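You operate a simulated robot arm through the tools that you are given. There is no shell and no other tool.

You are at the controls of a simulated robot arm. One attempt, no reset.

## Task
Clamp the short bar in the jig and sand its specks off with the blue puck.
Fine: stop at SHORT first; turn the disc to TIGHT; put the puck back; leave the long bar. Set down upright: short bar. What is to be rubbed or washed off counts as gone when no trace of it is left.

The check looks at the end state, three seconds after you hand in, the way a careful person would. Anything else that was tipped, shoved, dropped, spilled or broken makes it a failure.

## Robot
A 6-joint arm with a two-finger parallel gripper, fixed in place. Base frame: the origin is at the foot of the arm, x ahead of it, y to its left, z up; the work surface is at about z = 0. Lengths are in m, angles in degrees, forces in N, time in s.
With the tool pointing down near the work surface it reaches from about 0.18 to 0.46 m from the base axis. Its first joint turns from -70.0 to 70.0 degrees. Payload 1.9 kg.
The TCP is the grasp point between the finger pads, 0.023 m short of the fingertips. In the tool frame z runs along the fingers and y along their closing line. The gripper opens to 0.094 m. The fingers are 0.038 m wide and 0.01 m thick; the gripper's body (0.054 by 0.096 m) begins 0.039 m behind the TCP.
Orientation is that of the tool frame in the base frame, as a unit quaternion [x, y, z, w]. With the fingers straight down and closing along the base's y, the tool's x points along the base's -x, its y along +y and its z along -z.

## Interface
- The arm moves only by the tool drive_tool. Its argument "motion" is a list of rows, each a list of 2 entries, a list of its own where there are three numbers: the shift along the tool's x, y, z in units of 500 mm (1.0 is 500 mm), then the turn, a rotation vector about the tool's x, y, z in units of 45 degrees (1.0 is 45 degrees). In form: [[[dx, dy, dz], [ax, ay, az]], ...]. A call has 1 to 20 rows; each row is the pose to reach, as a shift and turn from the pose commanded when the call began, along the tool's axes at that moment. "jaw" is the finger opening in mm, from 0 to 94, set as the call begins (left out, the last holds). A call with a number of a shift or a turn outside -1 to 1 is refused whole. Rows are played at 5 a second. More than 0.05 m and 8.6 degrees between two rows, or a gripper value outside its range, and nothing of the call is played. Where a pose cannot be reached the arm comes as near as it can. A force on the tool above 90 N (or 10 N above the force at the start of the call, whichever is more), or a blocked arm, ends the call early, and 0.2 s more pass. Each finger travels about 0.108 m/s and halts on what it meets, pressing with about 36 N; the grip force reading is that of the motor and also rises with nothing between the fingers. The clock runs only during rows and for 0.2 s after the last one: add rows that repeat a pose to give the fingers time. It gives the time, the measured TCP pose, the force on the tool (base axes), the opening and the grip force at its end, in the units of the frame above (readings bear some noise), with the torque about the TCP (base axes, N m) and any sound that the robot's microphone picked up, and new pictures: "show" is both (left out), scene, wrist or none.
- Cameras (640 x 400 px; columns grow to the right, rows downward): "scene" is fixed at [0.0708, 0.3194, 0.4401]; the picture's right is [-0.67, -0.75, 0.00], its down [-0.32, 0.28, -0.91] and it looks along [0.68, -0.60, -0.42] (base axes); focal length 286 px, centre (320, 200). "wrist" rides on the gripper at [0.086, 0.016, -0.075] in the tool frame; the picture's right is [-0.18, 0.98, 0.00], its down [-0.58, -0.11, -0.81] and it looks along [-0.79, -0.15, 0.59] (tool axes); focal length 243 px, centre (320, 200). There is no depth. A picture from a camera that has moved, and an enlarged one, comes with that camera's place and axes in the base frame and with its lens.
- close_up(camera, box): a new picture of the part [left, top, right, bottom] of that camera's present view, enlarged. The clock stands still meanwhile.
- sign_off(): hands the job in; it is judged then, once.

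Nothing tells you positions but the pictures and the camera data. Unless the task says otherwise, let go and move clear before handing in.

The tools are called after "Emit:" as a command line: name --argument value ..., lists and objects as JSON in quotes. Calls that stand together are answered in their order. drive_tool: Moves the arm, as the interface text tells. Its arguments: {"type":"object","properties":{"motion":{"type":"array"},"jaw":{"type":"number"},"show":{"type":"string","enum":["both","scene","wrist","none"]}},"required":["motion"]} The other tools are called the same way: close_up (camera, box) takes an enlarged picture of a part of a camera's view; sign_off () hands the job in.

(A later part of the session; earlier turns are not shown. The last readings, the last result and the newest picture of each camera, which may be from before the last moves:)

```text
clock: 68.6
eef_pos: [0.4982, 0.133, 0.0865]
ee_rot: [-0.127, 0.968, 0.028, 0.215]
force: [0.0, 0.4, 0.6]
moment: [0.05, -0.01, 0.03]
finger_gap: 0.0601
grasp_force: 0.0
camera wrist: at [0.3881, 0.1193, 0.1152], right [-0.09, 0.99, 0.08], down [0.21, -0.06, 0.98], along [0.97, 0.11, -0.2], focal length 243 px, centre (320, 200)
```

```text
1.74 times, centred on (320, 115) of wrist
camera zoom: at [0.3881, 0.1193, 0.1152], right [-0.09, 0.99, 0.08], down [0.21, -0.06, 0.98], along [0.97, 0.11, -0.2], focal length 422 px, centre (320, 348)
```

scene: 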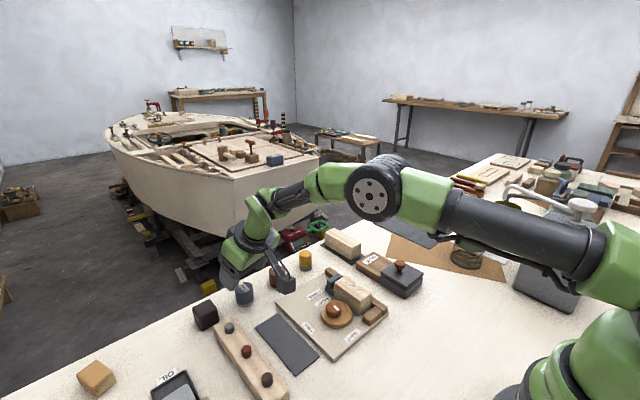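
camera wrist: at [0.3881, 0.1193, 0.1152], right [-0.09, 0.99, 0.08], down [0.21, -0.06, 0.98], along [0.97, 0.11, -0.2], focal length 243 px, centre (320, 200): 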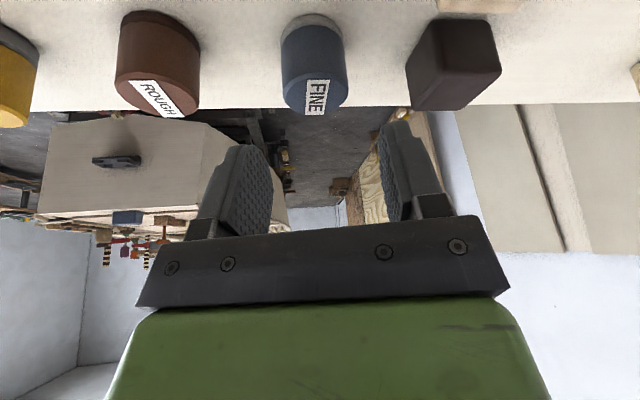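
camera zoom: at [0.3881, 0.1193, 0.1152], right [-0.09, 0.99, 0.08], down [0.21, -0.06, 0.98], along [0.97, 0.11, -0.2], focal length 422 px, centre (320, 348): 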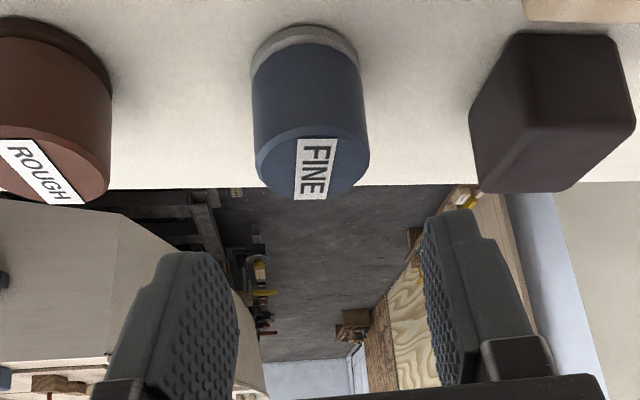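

Emit:
drive_tool --motion '[[[0.0085, 0, 0.0183], [0, 0, 0]], [[0.017, 0, 0.0366], [0, 0, 0]], [[0.0256, 0, 0.055], [0, 0, 0]], [[0.0342, 0, 0.0734], [0, 0, 0]], [[0.0342, 0, 0.0734], [0, 0, 0]]]'

Emit:
close_up --camera "scene" --box '[190, 240, 330, 350]'

Emit:
close_up --camera "wrist" --box '[180, 0, 460, 230]'

```text
clock: 69.8
eef_pos: [0.4977, 0.1328, 0.0457]
ee_rot: [-0.128, 0.968, 0.029, 0.215]
force: [0.1, 0.1, -0.5]
moment: [0.02, 0.02, 0.0]
finger_gap: 0.0601
grasp_force: 0.1
camera wrist: at [0.3877, 0.1198, 0.0751], right [-0.09, 0.99, 0.08], down [0.21, -0.06, 0.98], along [0.97, 0.11, -0.2], focal length 243 px, centre (320, 200)
```

scene: 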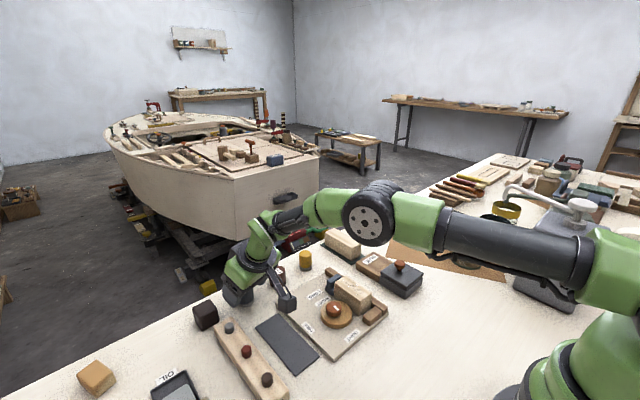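
wrist: 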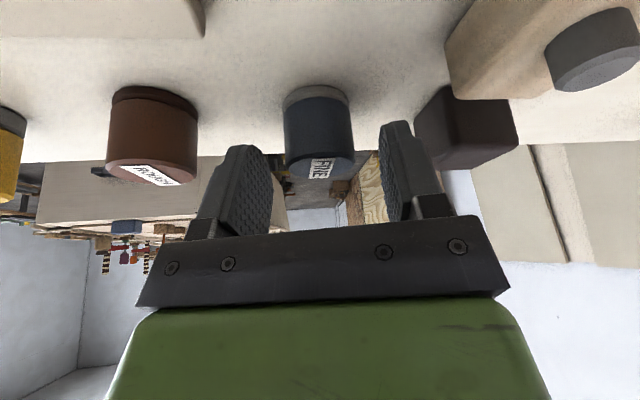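

```text
3.64 times, centred on (260, 295) of scene
camera zoom: at [0.0708, 0.3194, 0.4401], right [-0.67, -0.75, 0.0], down [-0.32, 0.28, -0.91], along [0.68, -0.6, -0.42], focal length 1041 px, centre (538, -146)
```

zoom: 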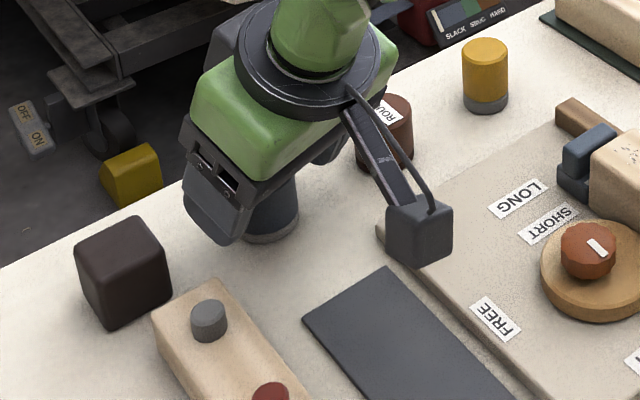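

```text
1.74 times, centred on (320, 115) of wrist
camera zoom: at [0.3877, 0.1198, 0.0751], right [-0.09, 0.99, 0.08], down [0.21, -0.06, 0.98], along [0.97, 0.11, -0.2], focal length 422 px, centre (320, 348)
```

zoom: 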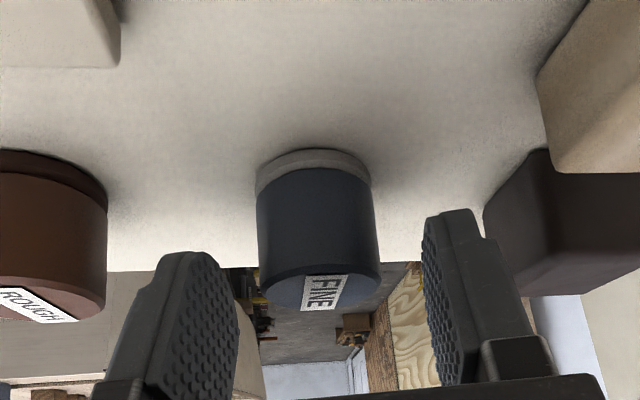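

Emit:
drive_tool --motion '[[[0.004, 0, 0.009], [0, 0, 0]], [[0.008, 0, 0.018], [0, 0, 0]], [[0.0123, 0, 0.0263], [0, 0, 0]], [[0.0123, 0, 0.0263], [0, 0, 0]]]'

Emit:
close_up --camera "scene" --box '[210, 260, 330, 350]'

Emit:
close_up --camera "wrist" --box '[180, 0, 460, 230]'

```text
clock: 70.8
eef_pos: [0.4968, 0.134, 0.031]
ee_rot: [-0.127, 0.968, 0.028, 0.215]
force: [-0.5, 0.0, -0.4]
moment: [0.01, 0.02, 0.02]
finger_gap: 0.0601
grasp_force: 0.1
camera wrist: at [0.3878, 0.1197, 0.0603], right [-0.09, 0.99, 0.08], down [0.21, -0.06, 0.98], along [0.97, 0.11, -0.2], focal length 243 px, centre (320, 200)
```

scene: 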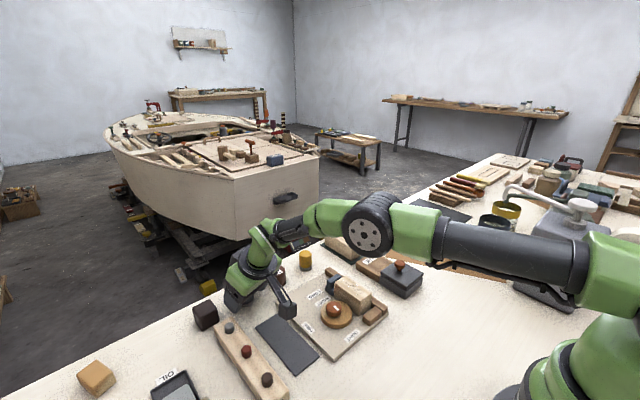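
wrist: 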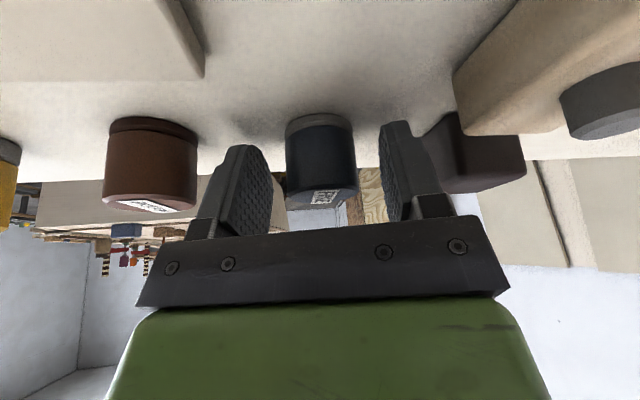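

```text
4.44 times, centred on (270, 305) of scene
camera zoom: at [0.0708, 0.3194, 0.4401], right [-0.67, -0.75, 0.0], down [-0.32, 0.28, -0.91], along [0.68, -0.6, -0.42], focal length 1272 px, centre (542, -267)
```

zoom: 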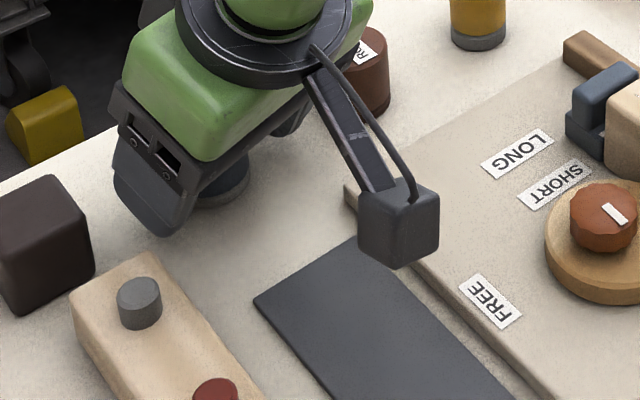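

```text
1.74 times, centred on (320, 115) of wrist
camera zoom: at [0.3878, 0.1197, 0.0603], right [-0.09, 0.99, 0.08], down [0.21, -0.06, 0.98], along [0.97, 0.11, -0.2], focal length 422 px, centre (320, 348)
```

zoom: 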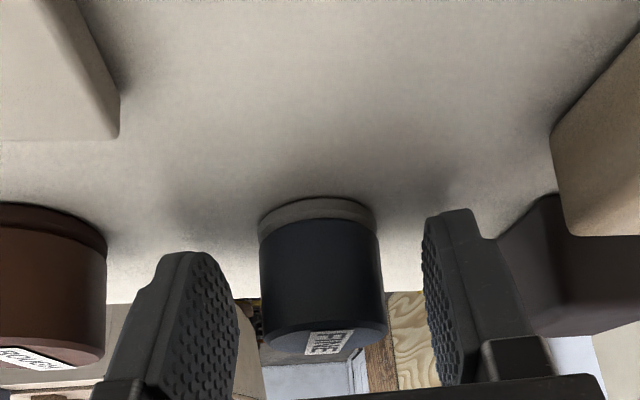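

Emit:
drive_tool --motion '[[[0, 0, 0], [0, 0, 0]], [[0, 0, 0], [0, 0, 0]], [[0, 0, 0], [0, 0, 0]], [[0, 0, 0], [0, 0, 0]]]' --jaw 20

Emit:
close_up --camera "wrist" --box '[180, 0, 460, 230]'

```text
clock: 71.8
eef_pos: [0.4968, 0.1333, 0.0311]
ee_rot: [-0.127, 0.968, 0.028, 0.216]
force: [-0.7, -0.6, 0.9]
moment: [-0.02, 0.01, 0.02]
finger_gap: 0.0337
grasp_force: 36.3
camera wrist: at [0.3878, 0.1197, 0.0603], right [-0.09, 0.99, 0.08], down [0.21, -0.06, 0.98], along [0.97, 0.11, -0.2], focal length 243 px, centre (320, 200)
```

scene: 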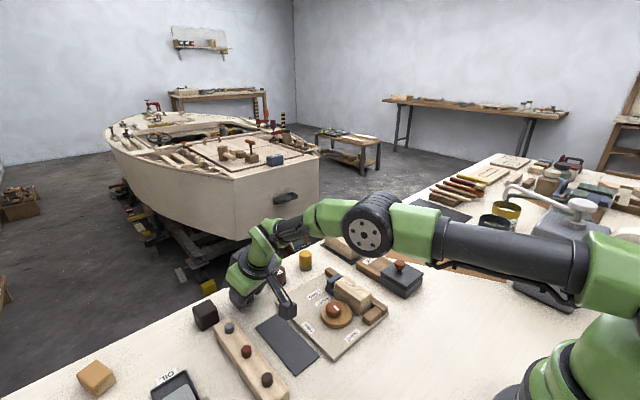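
wrist: 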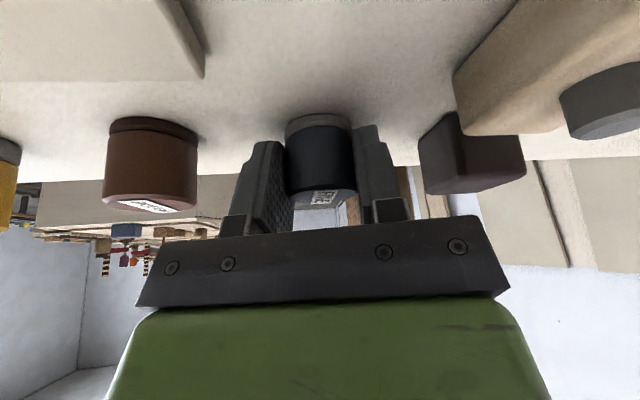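

```text
1.74 times, centred on (320, 115) of wrist
camera zoom: at [0.3878, 0.1197, 0.0603], right [-0.09, 0.99, 0.08], down [0.21, -0.06, 0.98], along [0.97, 0.11, -0.2], focal length 422 px, centre (320, 348)
```

zoom: 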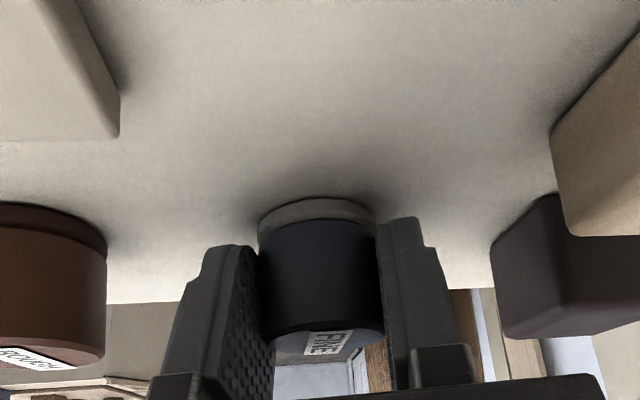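

Puck gripped. I lift it slowly, keeping this tool orientation throughout so I can return it to the exact spot.

Emit:
drive_tool --motion '[[[-0.0025, 0, -0.0054], [0, 0, 0]], [[-0.0068, 0, -0.0145], [0, 0, 0]], [[-0.011, 0, -0.0236], [0, 0, 0]], [[-0.0169, 0, -0.0363], [0, 0, 0]], [[-0.0254, 0, -0.0544], [0, 0, 0]], [[-0.0338, 0, -0.0725], [0, 0, 0]], [[-0.0423, 0, -0.0906], [0, 0, 0]], [[-0.0507, 0, -0.1088], [0, 0, 0]], [[-0.0592, 0, -0.1269], [0, 0, 0]], [[-0.0592, 0, -0.1269], [0, 0, 0]]]'

Emit:
close_up --camera "scene" --box '[190, 220, 330, 340]'

Emit:
close_up --camera "wrist" --box '[180, 0, 460, 230]'

```text
clock: 74.0
eef_pos: [0.4978, 0.1326, 0.101]
ee_rot: [-0.128, 0.968, 0.029, 0.215]
force: [0.8, 0.4, -0.1]
moment: [0.0, 0.04, -0.01]
finger_gap: 0.034
grasp_force: 36.2
camera wrist: at [0.3875, 0.1199, 0.1306], right [-0.09, 0.99, 0.08], down [0.21, -0.06, 0.98], along [0.97, 0.11, -0.2], focal length 243 px, centre (320, 200)
```

scene: 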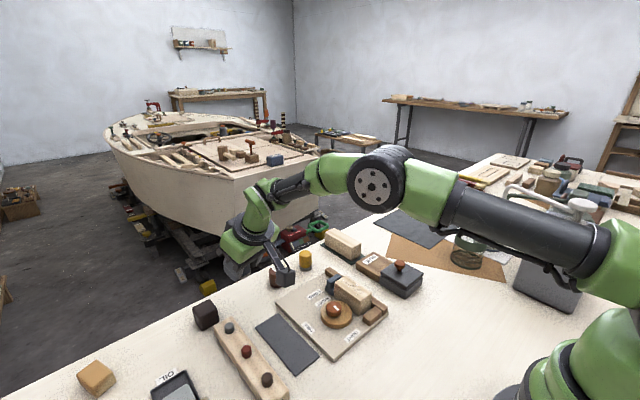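
wrist: 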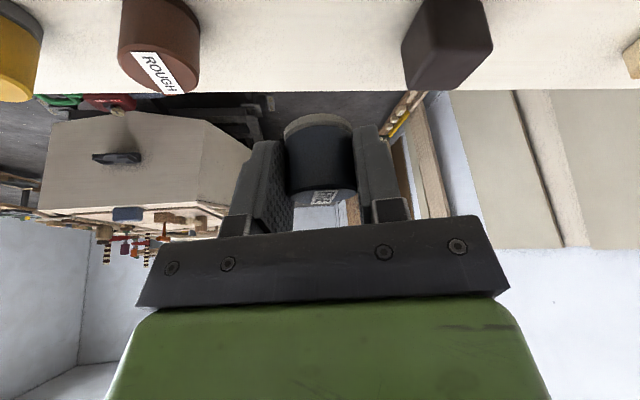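

```text
3.33 times, centred on (260, 280) of scene
camera zoom: at [0.0708, 0.3194, 0.4401], right [-0.67, -0.75, 0.0], down [-0.32, 0.28, -0.91], along [0.68, -0.6, -0.42], focal length 954 px, centre (520, -67)
```

zoom: 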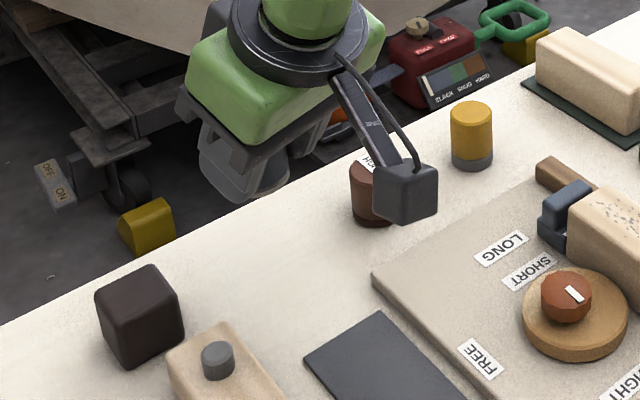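

```text
1.74 times, centred on (320, 115) of wrist
camera zoom: at [0.3875, 0.1199, 0.1306], right [-0.09, 0.99, 0.08], down [0.21, -0.06, 0.98], along [0.97, 0.11, -0.2], focal length 422 px, centre (320, 348)
```

zoom: 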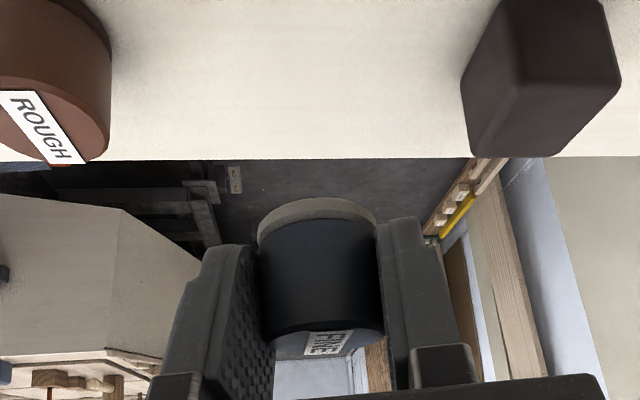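

Emit:
drive_tool --motion '[[[0.029, -0.0177, -0.0136], [0, 0, 0]], [[0.058, -0.0354, -0.0271], [0, 0, 0]], [[0.087, -0.053, -0.0407], [0, 0, 0]], [[0.116, -0.0707, -0.0543], [0, 0, 0]], [[0.145, -0.0884, -0.0678], [0, 0, 0]], [[0.1745, -0.1061, -0.0814], [0, 0, 0]], [[0.2036, -0.1238, -0.095], [0, 0, 0]], [[0.2327, -0.1415, -0.1085], [0, 0, 0]], [[0.2618, -0.1592, -0.1221], [0, 0, 0]], [[0.291, -0.1768, -0.1357], [0, 0, 0]], [[0.32, -0.1945, -0.1492], [0, 0, 0]], [[0.349, -0.2122, -0.1628], [0, 0, 0]], [[0.349, -0.2122, -0.1628], [0, 0, 0]]]'

Emit:
close_up --camera "scene" --box '[280, 220, 420, 340]'

Emit:
close_up --camera "wrist" --box '[180, 0, 460, 230]'

```text
clock: 76.8
eef_pos: [0.3389, -0.0201, 0.0998]
ee_rot: [-0.128, 0.968, 0.029, 0.216]
force: [0.4, -0.3, -0.9]
moment: [-0.01, 0.04, 0.02]
finger_gap: 0.0337
grasp_force: 35.6
camera wrist: at [0.2292, -0.0329, 0.1297], right [-0.09, 0.99, 0.08], down [0.21, -0.06, 0.98], along [0.97, 0.11, -0.2], focal length 243 px, centre (320, 200)
```

scene: 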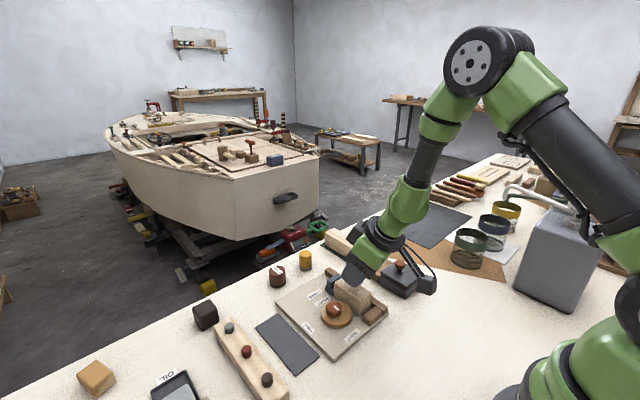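
wrist: 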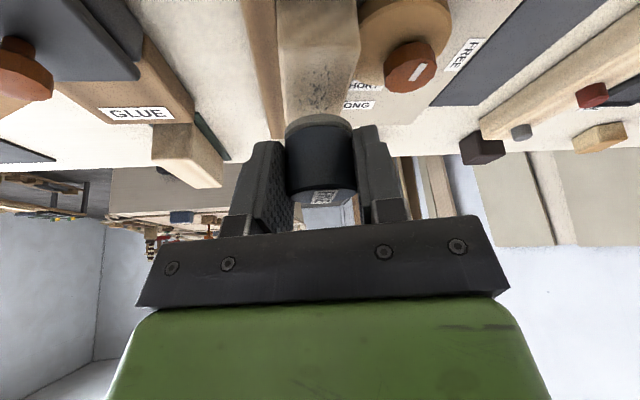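

```text
3.33 times, centred on (350, 280) of scene
camera zoom: at [0.0708, 0.3194, 0.4401], right [-0.67, -0.75, 0.0], down [-0.32, 0.28, -0.91], along [0.68, -0.6, -0.42], focal length 954 px, centre (220, -67)
```

zoom: 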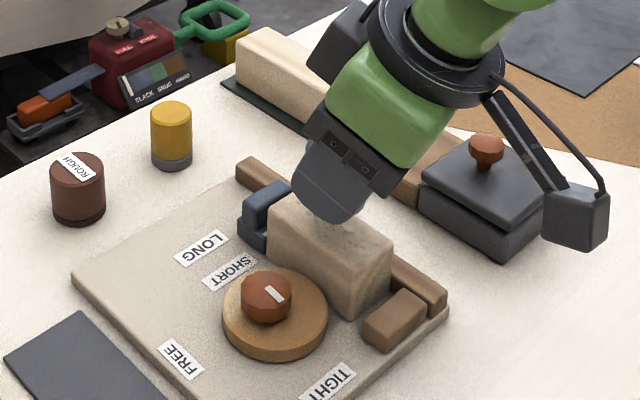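

```text
1.74 times, centred on (320, 115) of wrist
camera zoom: at [0.2292, -0.0329, 0.1297], right [-0.09, 0.99, 0.08], down [0.21, -0.06, 0.98], along [0.97, 0.11, -0.2], focal length 422 px, centre (320, 348)
```

zoom: 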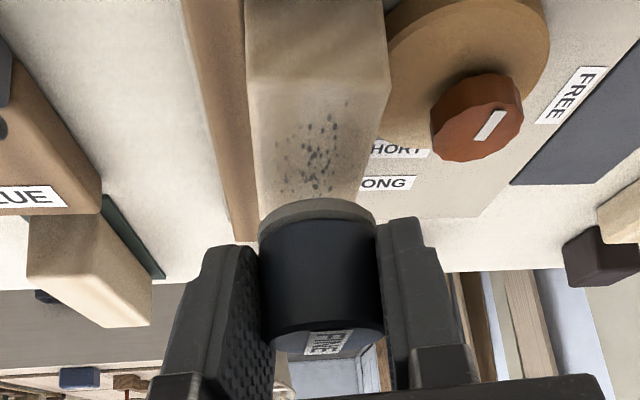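

Emit:
drive_tool --motion '[[[0.0042, 0, 0.0091], [0, 0, 0]], [[0.0085, 0, 0.0181], [0, 0, 0]], [[0.0127, 0, 0.0272], [0, 0, 0]], [[0.01521, 0, 0.03263], [0, 0, 0]], [[0.01521, 0, 0.03263], [0, 0, 0]]]'

Emit:
close_up --camera "scene" --box '[310, 250, 400, 330]'

Emit:
close_up --camera "wrist" --box '[180, 0, 460, 230]'

```text
clock: 78.0
eef_pos: [0.3387, -0.0205, 0.0827]
ee_rot: [-0.128, 0.968, 0.028, 0.215]
force: [-0.2, 0.1, -0.5]
moment: [0.01, 0.0, 0.0]
finger_gap: 0.0341
grasp_force: 35.8
camera wrist: at [0.2291, -0.0324, 0.1122], right [-0.09, 0.99, 0.08], down [0.21, -0.06, 0.98], along [0.97, 0.11, -0.2], focal length 243 px, centre (320, 200)
```

scene: 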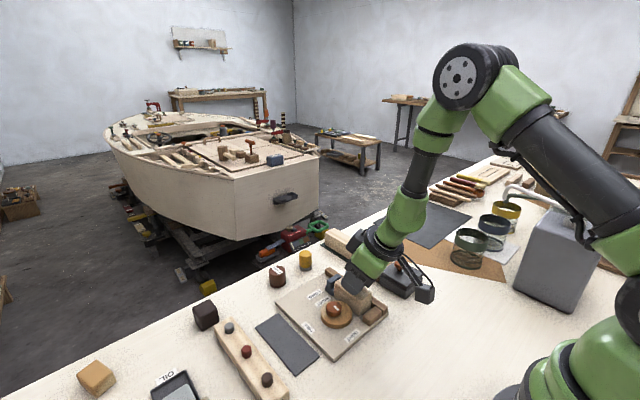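
wrist: 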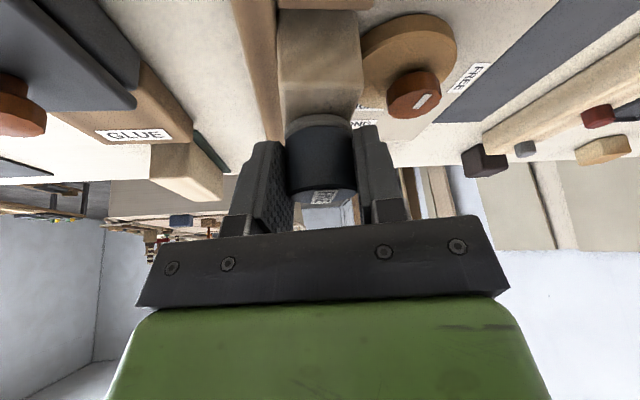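

```text
5.00 times, centred on (355, 290) of scene
camera zoom: at [0.0708, 0.3194, 0.4401], right [-0.67, -0.75, 0.0], down [-0.32, 0.28, -0.91], along [0.68, -0.6, -0.42], focal length 1431 px, centre (145, -250)
```

zoom: 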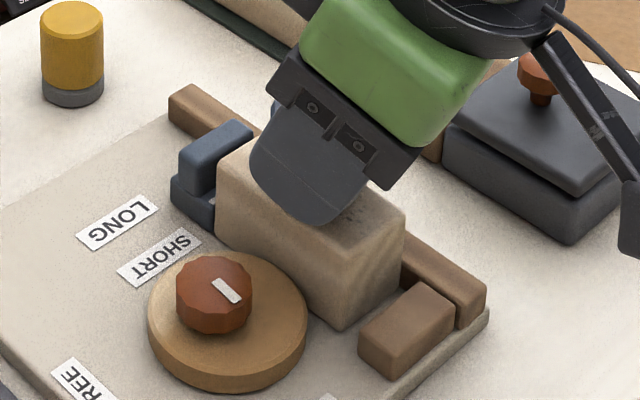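

```text
1.74 times, centred on (320, 115) of wrist
camera zoom: at [0.2291, -0.0324, 0.1122], right [-0.09, 0.99, 0.08], down [0.21, -0.06, 0.98], along [0.97, 0.11, -0.2], focal length 422 px, centre (320, 348)
```

zoom: 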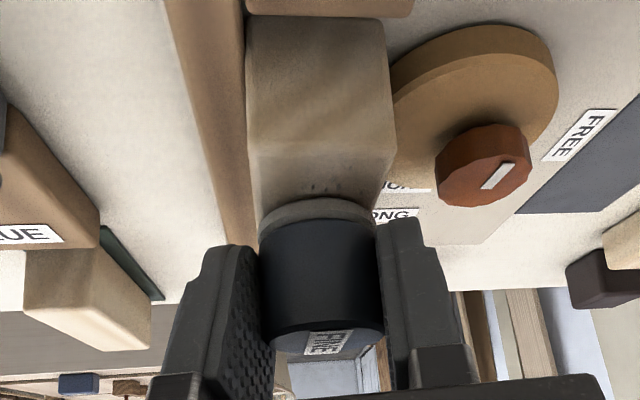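

Emit:
drive_tool --motion '[[[0.00085, 0, 0.0018], [0, 0, 0]], [[0.0017, 0, 0.0036], [0, 0, 0]], [[0.00254, 0, 0.00544], [0, 0, 0]], [[0.00254, 0, 0.00544], [0, 0, 0]]]' --show "none"

Emit:
drive_tool --motion '[[[0.00042, 0, 0.0009], [0, 0, 0]], [[0.00085, 0, 0.0018], [0, 0, 0]], [[0.00085, 0, 0.0018], [0, 0, 0]]]' --show "none"

```text
clock: 79.0
eef_pos: [0.3402, -0.0189, 0.08]
ee_rot: [-0.127, 0.967, 0.029, 0.218]
force: [-3.4, 3.2, 19.1]
moment: [0.17, -0.03, 0.01]
finger_gap: 0.0338
grasp_force: 36.0
```

```text
clock: 79.8
eef_pos: [0.3408, -0.0189, 0.0798]
ee_rot: [-0.127, 0.967, 0.028, 0.217]
force: [0.1, 3.2, 34.4]
moment: [0.15, -0.21, -0.01]
finger_gap: 0.0339
grasp_force: 36.4
```

Contact at about 20–34 N. Now the first sanding stroke along the bar with about 20 N.

Emit:
drive_tool --motion '[[[0.006159, 0.002072, -0.005077], [0, 0, 0]], [[0.013163, 0.004144, -0.008341], [0, 0, 0]], [[0.020167, 0.006216, -0.011605], [0, 0, 0]], [[0.027171, 0.008288, -0.014869], [0, 0, 0]], [[0.034175, 0.01036, -0.018133], [0, 0, 0]], [[0.037677, 0.011396, -0.019765], [0, 0, 0]], [[0.034175, 0.01036, -0.018133], [0, 0, 0]], [[0.027171, 0.008288, -0.014869], [0, 0, 0]], [[0.020167, 0.006216, -0.011605], [0, 0, 0]], [[0.013163, 0.004144, -0.008341], [0, 0, 0]], [[0.006159, 0.002072, -0.005077], [0, 0, 0]], [[-0.000845, 0, -0.001813], [0, 0, 0]], [[-0.007849, -0.002072, 0.001451], [0, 0, 0]], [[-0.014853, -0.004144, 0.004715], [0, 0, 0]], [[-0.021857, -0.006216, 0.007979], [0, 0, 0]], [[-0.028861, -0.008288, 0.011243], [0, 0, 0]], [[-0.035865, -0.01036, 0.014507], [0, 0, 0]], [[-0.039367, -0.011396, 0.016139], [0, 0, 0]]]'

Emit:
close_up --camera "scene" --box '[310, 250, 400, 330]'

Emit:
close_up --camera "wrist" --box '[180, 0, 460, 230]'

```text
clock: 83.6
eef_pos: [0.3605, -0.02, 0.0795]
ee_rot: [-0.127, 0.968, 0.028, 0.215]
force: [-2.2, 0.5, 3.8]
moment: [0.02, 0.01, 0.02]
finger_gap: 0.0338
grasp_force: 36.3
out of reach, approached as far as the arm can: row 4, 5, 6, 7, 8
camera wrist: at [0.2509, -0.0324, 0.1096], right [-0.09, 0.99, 0.08], down [0.21, -0.06, 0.98], along [0.97, 0.11, -0.2], focal length 243 px, centre (320, 200)
```

scene: 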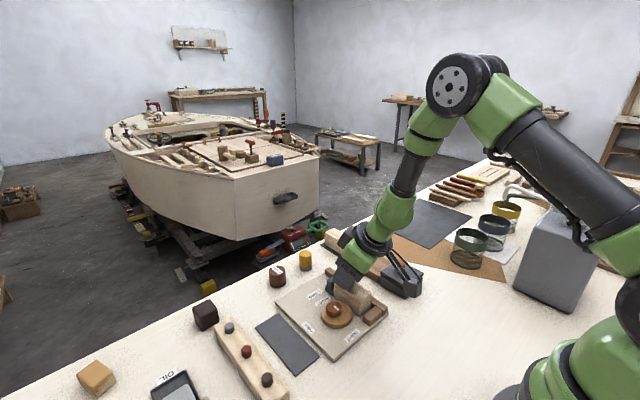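
wrist: 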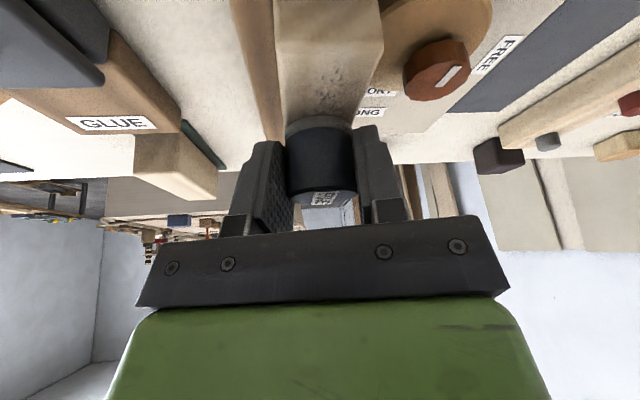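

```text
5.00 times, centred on (355, 290) of scene
camera zoom: at [0.0708, 0.3194, 0.4401], right [-0.67, -0.75, 0.0], down [-0.32, 0.28, -0.91], along [0.68, -0.6, -0.42], focal length 1431 px, centre (145, -250)
```

zoom: 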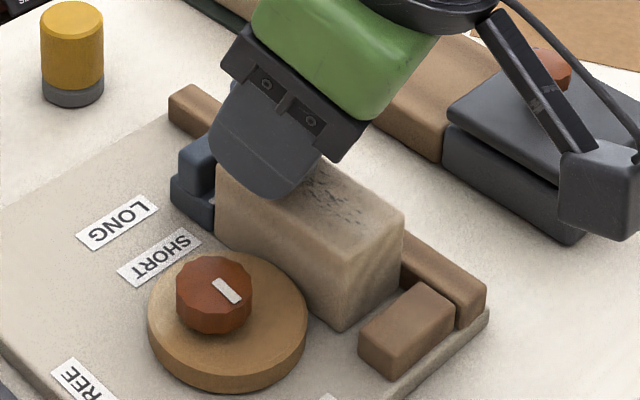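

```text
1.74 times, centred on (320, 115) of wrist
camera zoom: at [0.2509, -0.0324, 0.1096], right [-0.09, 0.99, 0.08], down [0.21, -0.06, 0.98], along [0.97, 0.11, -0.2], focal length 422 px, centre (320, 348)
```

zoom: 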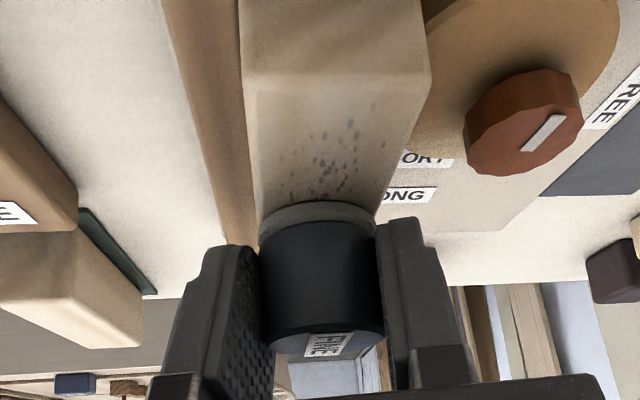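

Rows toward the near end are out of reach with this yaw, so I'll lift the puck, yaw the tool about the vertical (puck stays flat) to bring the wrist sideways, then sand from there.

Emit:
drive_tool --motion '[[[-0.005, 0, -0.0109], [0, 0, 0]], [[-0.01014, 0, -0.02176], [0, 0, 0]], [[-0.0045, 0.0034, -0.0244], [0.0704, 0, 0.151]], [[0.0012, 0.0068, -0.027], [0.1409, 0, 0.3021]], [[0.0069, 0.0102, -0.0297], [0.2113, 0, 0.4532]], [[0.0125, 0.0136, -0.0323], [0.2817, 0, 0.6042]], [[0.0182, 0.017, -0.035], [0.3522, 0, 0.7553]], [[0.02394, 0.02042, -0.03764], [0.4226, 0, 0.9063]], [[0.02394, 0.02042, -0.03764], [0.4226, 0, 0.9063]]]'

Emit:
close_up --camera "scene" --box '[310, 250, 400, 330]'

Emit:
close_up --camera "wrist" --box '[180, 0, 460, 230]'

```text
clock: 85.6
eef_pos: [0.2814, -0.117, 0.0738]
ee_rot: [0.249, 0.946, -0.003, 0.208]
force: [0.7, 0.3, 0.8]
moment: [0.05, -0.02, -0.01]
finger_gap: 0.0338
grasp_force: 36.5
out of reach, approached as far as the arm can: row 5, 6, 7, 8, 9
camera wrist: at [0.1924, -0.0547, 0.108], right [0.61, 0.77, 0.17], down [0.09, -0.28, 0.96], along [0.79, -0.57, -0.24], focal length 243 px, centre (320, 200)
```

scene: 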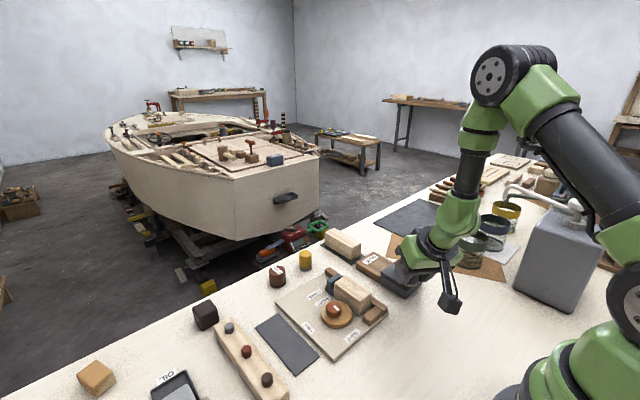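
wrist: 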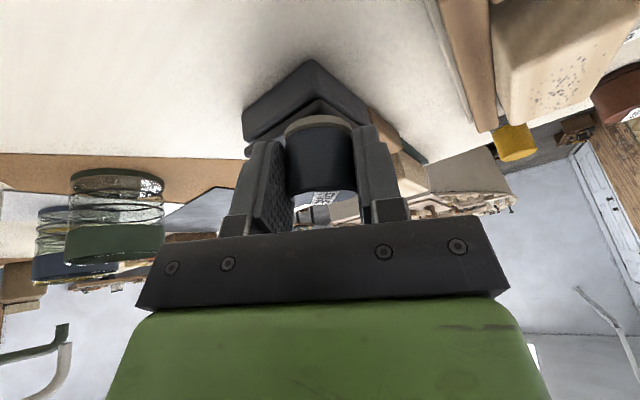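

```text
5.00 times, centred on (355, 290) of scene
camera zoom: at [0.0708, 0.3194, 0.4401], right [-0.67, -0.75, 0.0], down [-0.32, 0.28, -0.91], along [0.68, -0.6, -0.42], focal length 1431 px, centre (145, -250)
```

zoom: 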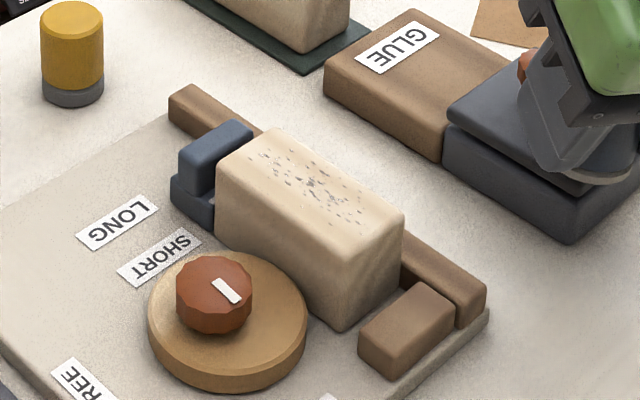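

```text
1.74 times, centred on (320, 115) of wrist
camera zoom: at [0.1924, -0.0547, 0.108], right [0.61, 0.77, 0.17], down [0.09, -0.28, 0.96], along [0.79, -0.57, -0.24], focal length 422 px, centre (320, 348)
```

zoom: 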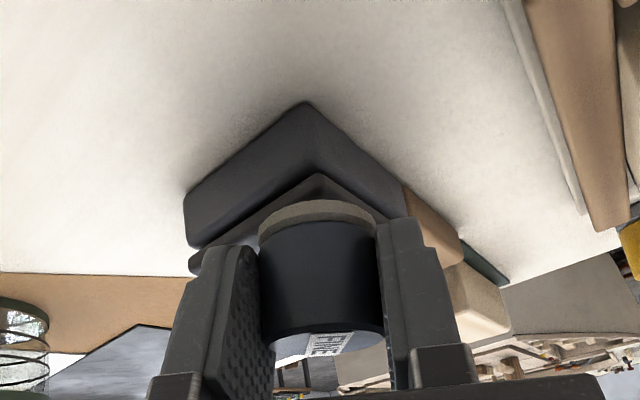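

The arm drifted to an odd pose near the glue pot instead. I'll lift straight up away from it and check nothing was touched.

Emit:
drive_tool --motion '[[[-0.008, 0.002, -0.0183], [0, 0, 0]], [[-0.02, 0.005, -0.0457], [0, 0, 0]], [[-0.0395, 0.0098, -0.0914], [0, 0, 0]], [[-0.0395, 0.0098, -0.0914], [0, 0, 0]]]'

Emit:
close_up --camera "scene" --box '[330, 220, 470, 320]'

Emit:
close_up --camera "scene" --box '[310, 260, 380, 320]'

```text
clock: 86.6
eef_pos: [0.2815, -0.1142, 0.1253]
ee_rot: [0.248, 0.946, -0.003, 0.208]
force: [0.0, 0.7, -0.6]
moment: [-0.02, 0.02, -0.03]
finger_gap: 0.034
grasp_force: 36.1
camera wrist: at [0.1918, -0.0518, 0.159], right [0.61, 0.78, 0.17], down [0.09, -0.28, 0.96], along [0.79, -0.57, -0.24], focal length 243 px, centre (320, 200)
```

scene: 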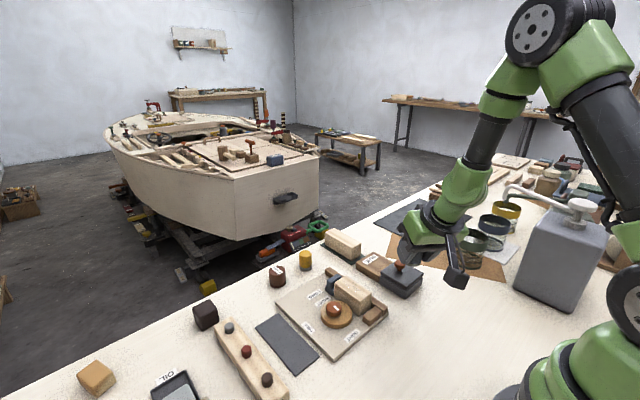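
wrist: 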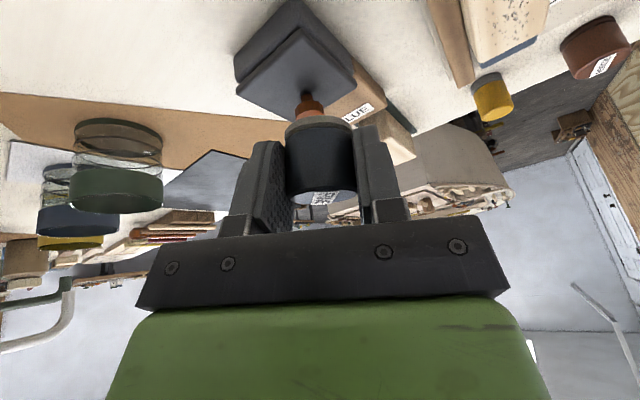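

```text
4.00 times, centred on (400, 270) of scene
camera zoom: at [0.0708, 0.3194, 0.4401], right [-0.67, -0.75, 0.0], down [-0.32, 0.28, -0.91], along [0.68, -0.6, -0.42], focal length 1145 px, centre (0, -80)
```

zoom: 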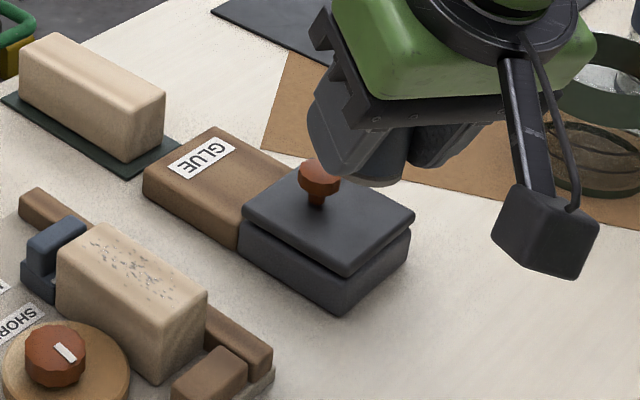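

```text
6.67 times, centred on (345, 290) of scene
camera zoom: at [0.0708, 0.3194, 0.4401], right [-0.67, -0.75, 0.0], down [-0.32, 0.28, -0.91], along [0.68, -0.6, -0.42], focal length 1908 px, centre (153, -400)
```

zoom: 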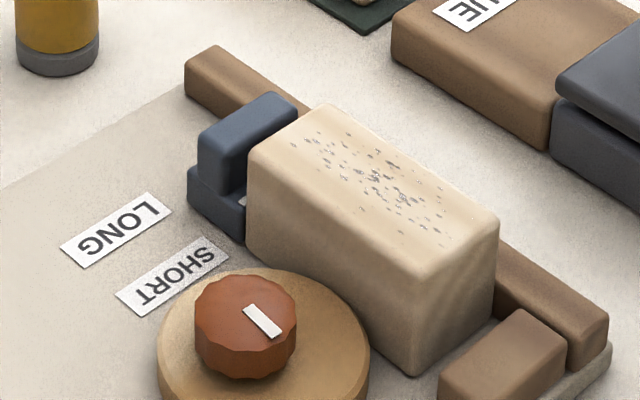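

Nothing was disturbed and the specks are partly faded, so sanding works. Because the tilted tool cannot get close in, I'll set the puck down on the empty mat, regrip it with a vertical tool, sand, and reverse the swap at the end. First back to a clear spot.

Emit:
drive_tool --motion '[[[-0.012, 0.038, -0.0035], [0, 0, 0]], [[-0.024, 0.076, -0.007], [0, 0, 0]], [[-0.036, 0.114, -0.0104], [0, 0, 0]], [[-0.048, 0.152, -0.0139], [0, 0, 0]], [[-0.06, 0.19, -0.0173], [0, 0, 0]], [[-0.0725, 0.2285, -0.0208], [0, 0, 0]], [[-0.0725, 0.2285, -0.0208], [0, 0, 0]]]'

```text
clock: 88.2
eef_pos: [0.3593, -0.0312, 0.1599]
ee_rot: [0.249, 0.946, -0.004, 0.209]
force: [-0.3, -0.3, 0.7]
moment: [0.01, -0.03, -0.03]
finger_gap: 0.0337
grasp_force: 36.1
out of reach, approached as far as the arm can: row 2, 3, 4
camera wrist: at [0.2696, 0.0329, 0.1935], right [0.61, 0.78, 0.17], down [0.09, -0.28, 0.96], along [0.79, -0.57, -0.24], focal length 243 px, centre (320, 200)
```

scene: 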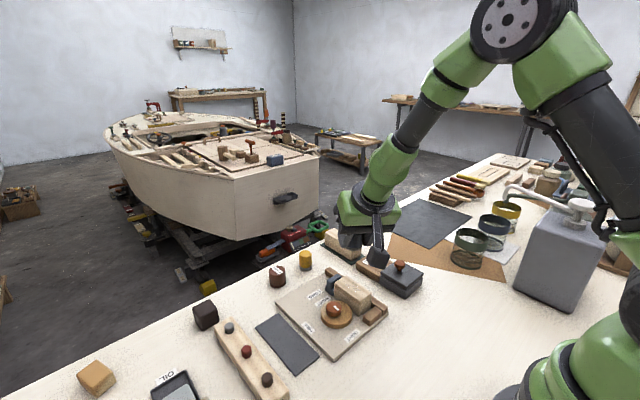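
wrist: 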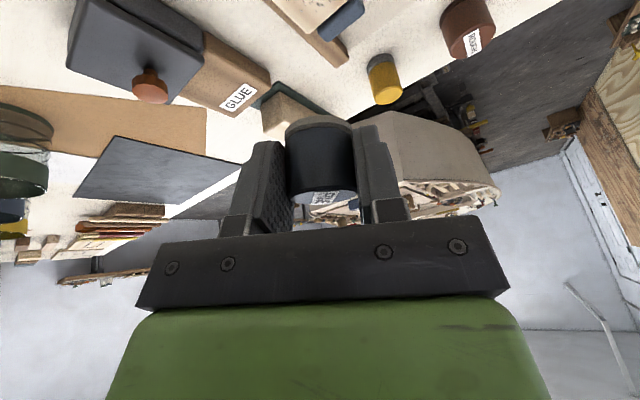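

Emit:
drive_tool --motion '[[[-0.0015, 0.0247, 0.006], [-0.0357, 0.0016, -0.1157]], [[-0.0029, 0.0494, 0.012], [-0.0714, 0.0033, -0.2314]], [[-0.0044, 0.0741, 0.018], [-0.1071, 0.0049, -0.3471]], [[-0.0058, 0.0988, 0.024], [-0.1428, 0.0065, -0.4629]], [[-0.0073, 0.1235, 0.03], [-0.1784, 0.0081, -0.5786]], [[-0.0088, 0.1482, 0.0361], [-0.2141, 0.0098, -0.6943]], [[-0.0102, 0.1729, 0.0421], [-0.2498, 0.0114, -0.81]], [[-0.0117, 0.1976, 0.0481], [-0.2855, 0.013, -0.9257]], [[-0.0117, 0.1976, 0.0481], [-0.2855, 0.013, -0.9257]]]'

```text
clock: 90.2
eef_pos: [0.4024, 0.0408, 0.1348]
ee_rot: [-0.109, 0.961, -0.009, 0.256]
force: [-0.2, -0.1, 0.3]
moment: [0.01, 0.02, 0.0]
finger_gap: 0.0335
grasp_force: 36.4
out of reach, approached as far as the arm can: row 4, 5, 6, 7, 8, 9
camera wrist: at [0.2894, 0.034, 0.1547], right [-0.05, 1.0, 0.02], down [0.12, -0.01, 0.99], along [0.99, 0.05, -0.11], focal length 243 px, centre (320, 200)
```

scene: 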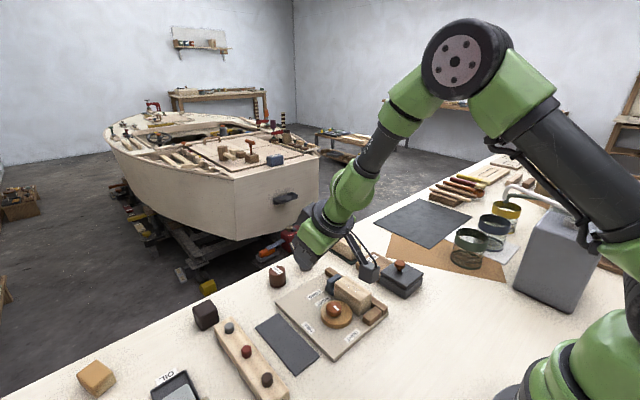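
wrist: 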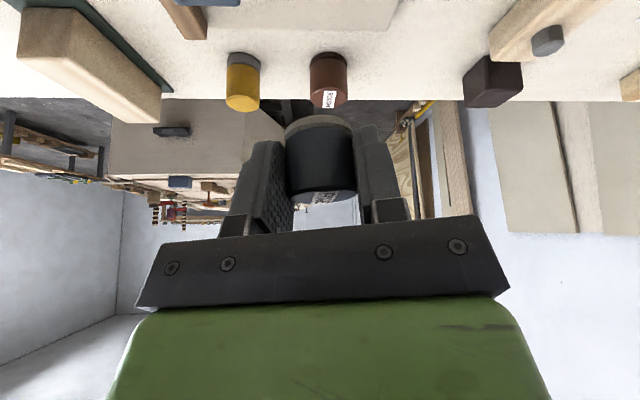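

Emit:
drive_tool --motion '[[[-0.004, 0.03, 0.006], [0, 0, 0]], [[-0.008, 0.07, 0.012], [0, 0, 0]], [[-0.012, 0.11, 0.018], [0, 0, 0]], [[-0.015, 0.15, 0.028], [0, 0, 0]], [[-0.005, 0.177, 0.05], [0, 0, 0]], [[0.01, 0.182, 0.08], [-0.03, 0.025, -0.005]], [[0.0244, 0.184, 0.1086], [-0.06, 0.05, -0.01]], [[0.0244, 0.184, 0.1086], [-0.1147, 0.0951, -0.0198]], [[0.0244, 0.184, 0.1086], [-0.1147, 0.0951, -0.0198]]]'

Emit:
close_up --camera "scene" --box '[220, 240, 360, 360]'

```text
clock: 92.2
eef_pos: [0.4004, 0.1288, 0.0747]
ee_rot: [-0.119, 0.966, 0.01, 0.227]
force: [0.5, 0.0, -0.6]
moment: [0.01, -0.04, 0.02]
finger_gap: 0.034
grasp_force: 36.4
camera wrist: at [0.2888, 0.1184, 0.1004], right [-0.07, 1.0, 0.05], down [0.18, -0.03, 0.98], along [0.98, 0.08, -0.17], focal length 243 px, centre (320, 200)
```

scene: 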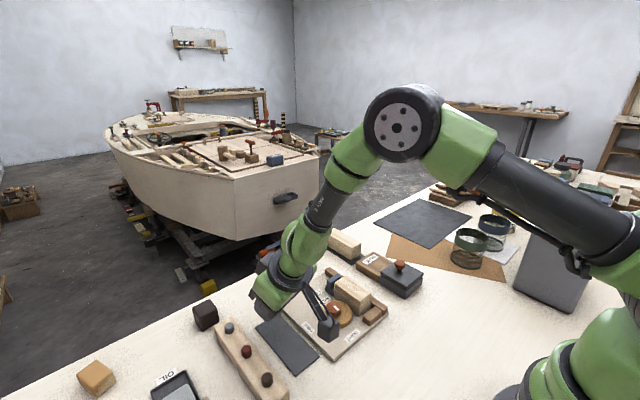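
wrist: 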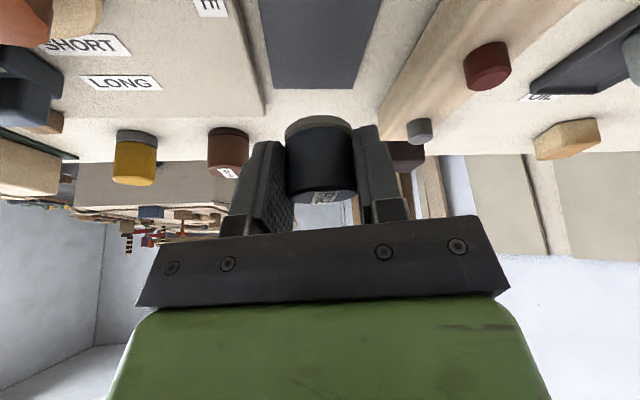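

```text
3.33 times, centred on (290, 300) of scene
camera zoom: at [0.0708, 0.3194, 0.4401], right [-0.67, -0.75, 0.0], down [-0.32, 0.28, -0.91], along [0.68, -0.6, -0.42], focal length 954 px, centre (420, -133)
```

zoom: 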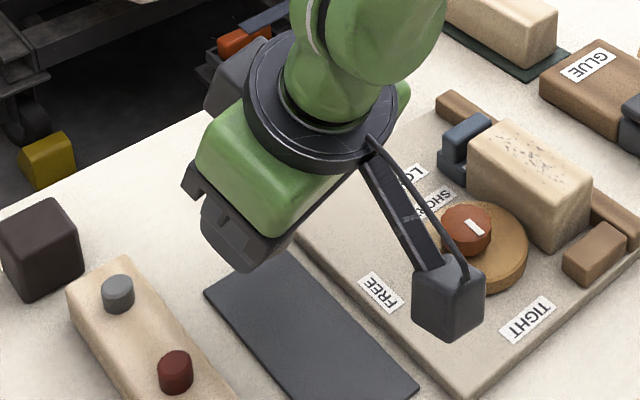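

Emit:
drive_tool --motion '[[[0, 0, 0], [0, 0, 0]], [[0, 0, 0], [0, 0, 0]]]' --show "none"

```text
clock: 92.8
eef_pos: [0.3994, 0.1279, 0.0742]
ee_rot: [-0.12, 0.966, 0.011, 0.228]
force: [0.1, 0.1, -0.3]
moment: [0.01, 0.01, 0.01]
finger_gap: 0.0337
grasp_force: 35.6
```

Emit:
drive_tool --motion '[[[0, 0, 0], [-0.026, 0.0139, -0.0041]], [[0, 0, 0], [-0.052, 0.0278, -0.0082]], [[0, 0, 0], [-0.052, 0.0278, -0.0082]]]' --show "none"

Emit:
drive_tool --motion '[[[0, 0, 0], [0, 0, 0]], [[0, 0, 0], [0, 0, 0]]]'

Emit:
close_up --camera "wrist" --box '[180, 0, 460, 230]'

Emit:
close_up --camera "scene" --box '[230, 260, 350, 360]'

```text
clock: 93.6
eef_pos: [0.3958, 0.1251, 0.0733]
ee_rot: [-0.136, 0.967, 0.055, 0.207]
force: [-0.2, 0.3, -0.1]
moment: [0.0, -0.01, 0.02]
finger_gap: 0.0339
grasp_force: 35.4
out of reach, approached as far as the arm can: row 1, 2, 3
```

```text
clock: 94.2
eef_pos: [0.3952, 0.1242, 0.0735]
ee_rot: [-0.136, 0.967, 0.055, 0.208]
force: [0.1, 0.5, -1.0]
moment: [-0.01, -0.03, 0.04]
finger_gap: 0.034
grasp_force: 36.1
camera wrist: at [0.2871, 0.1067, 0.1045], right [-0.12, 0.98, 0.12], down [0.23, -0.09, 0.97], along [0.97, 0.14, -0.21], focal length 243 px, centre (320, 200)
```

scene: 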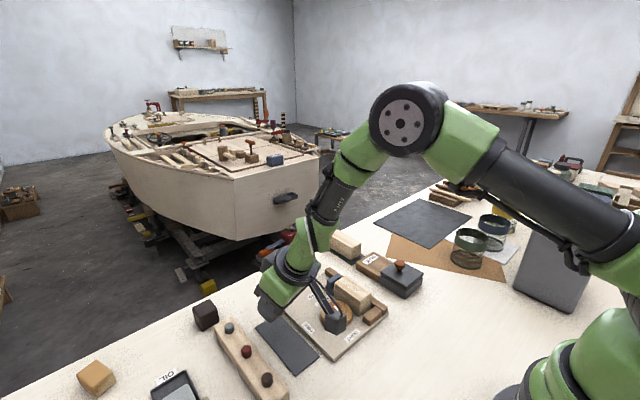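
wrist: 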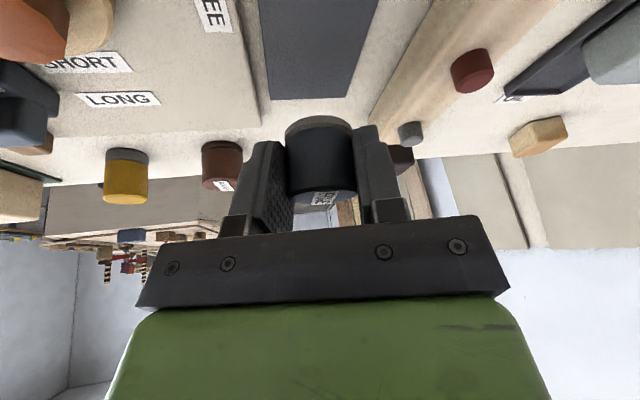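

```text
1.74 times, centred on (320, 115) of wrist
camera zoom: at [0.2871, 0.1067, 0.1045], right [-0.12, 0.98, 0.12], down [0.23, -0.09, 0.97], along [0.97, 0.14, -0.21], focal length 422 px, centre (320, 348)
```

zoom: 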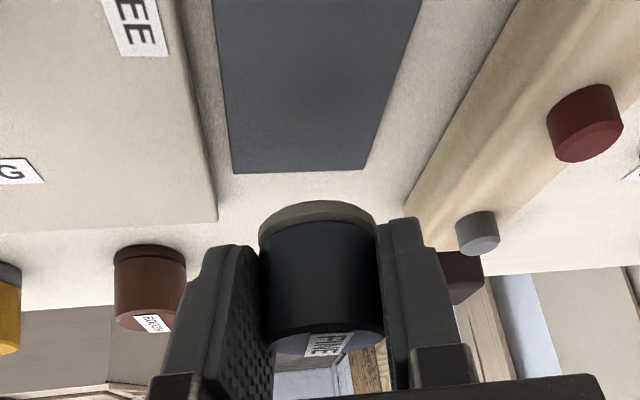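

```text
4.00 times, centred on (290, 310) of scene
camera zoom: at [0.0708, 0.3194, 0.4401], right [-0.67, -0.75, 0.0], down [-0.32, 0.28, -0.91], along [0.68, -0.6, -0.42], focal length 1145 px, centre (440, -240)
```

zoom: 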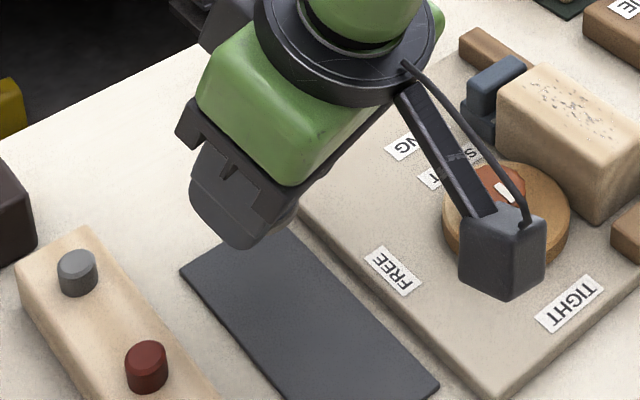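

The arm is near its straight-wrist singularity here. I'll turn the tool upright (puck held in the air) and move outward to get back to a clean configuration.

Emit:
drive_tool --motion '[[[-0.014, -0.0026, -0.0035], [0.0118, 0.0915, 0.0037]], [[-0.028, -0.0051, -0.0069], [0.0236, 0.183, 0.0074]], [[-0.042, -0.0077, -0.0104], [0.0354, 0.2745, 0.0112]], [[-0.056, -0.0103, -0.0138], [0.0472, 0.3661, 0.0149]], [[-0.07, -0.0128, -0.0173], [0.059, 0.4576, 0.0186]], [[-0.0838, -0.0154, -0.0207], [0.0708, 0.5491, 0.0223]], [[-0.0838, -0.0154, -0.0207], [0.0708, 0.5491, 0.0223]], [[-0.0838, -0.0154, -0.0207], [0.0708, 0.5491, 0.0223]]]'

```text
clock: 96.0
eef_pos: [0.4313, 0.126, 0.0984]
ee_rot: [-0.128, 0.992, -0.009, -0.007]
force: [-0.1, -0.4, -1.1]
moment: [0.01, -0.01, -0.02]
finger_gap: 0.0338
grasp_force: 35.8
out of reach, approached as far as the arm can: row 1
camera wrist: at [0.3446, 0.1211, 0.1733], right [-0.07, 1.0, -0.02], down [0.6, 0.06, 0.8], along [0.8, 0.04, -0.6], focal length 243 px, centre (320, 200)
```

scene: 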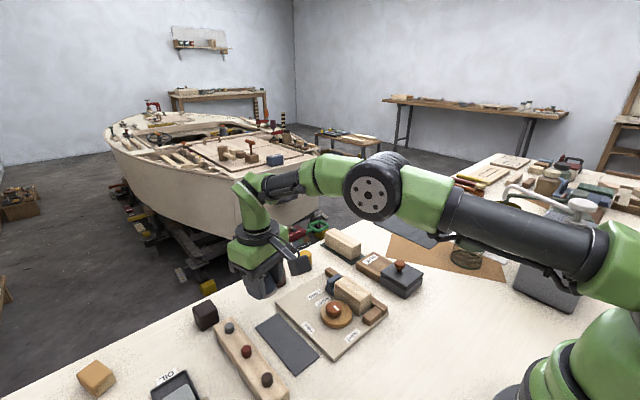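
wrist: 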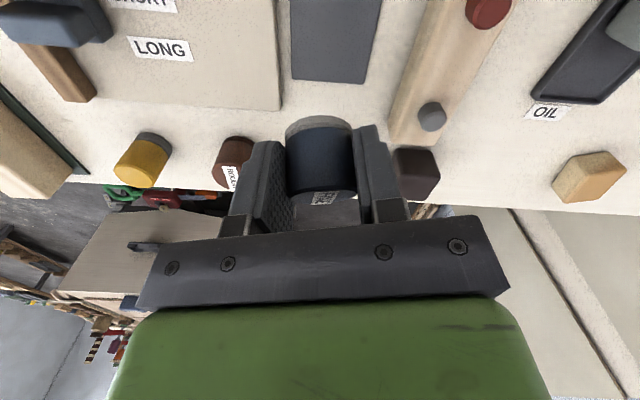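

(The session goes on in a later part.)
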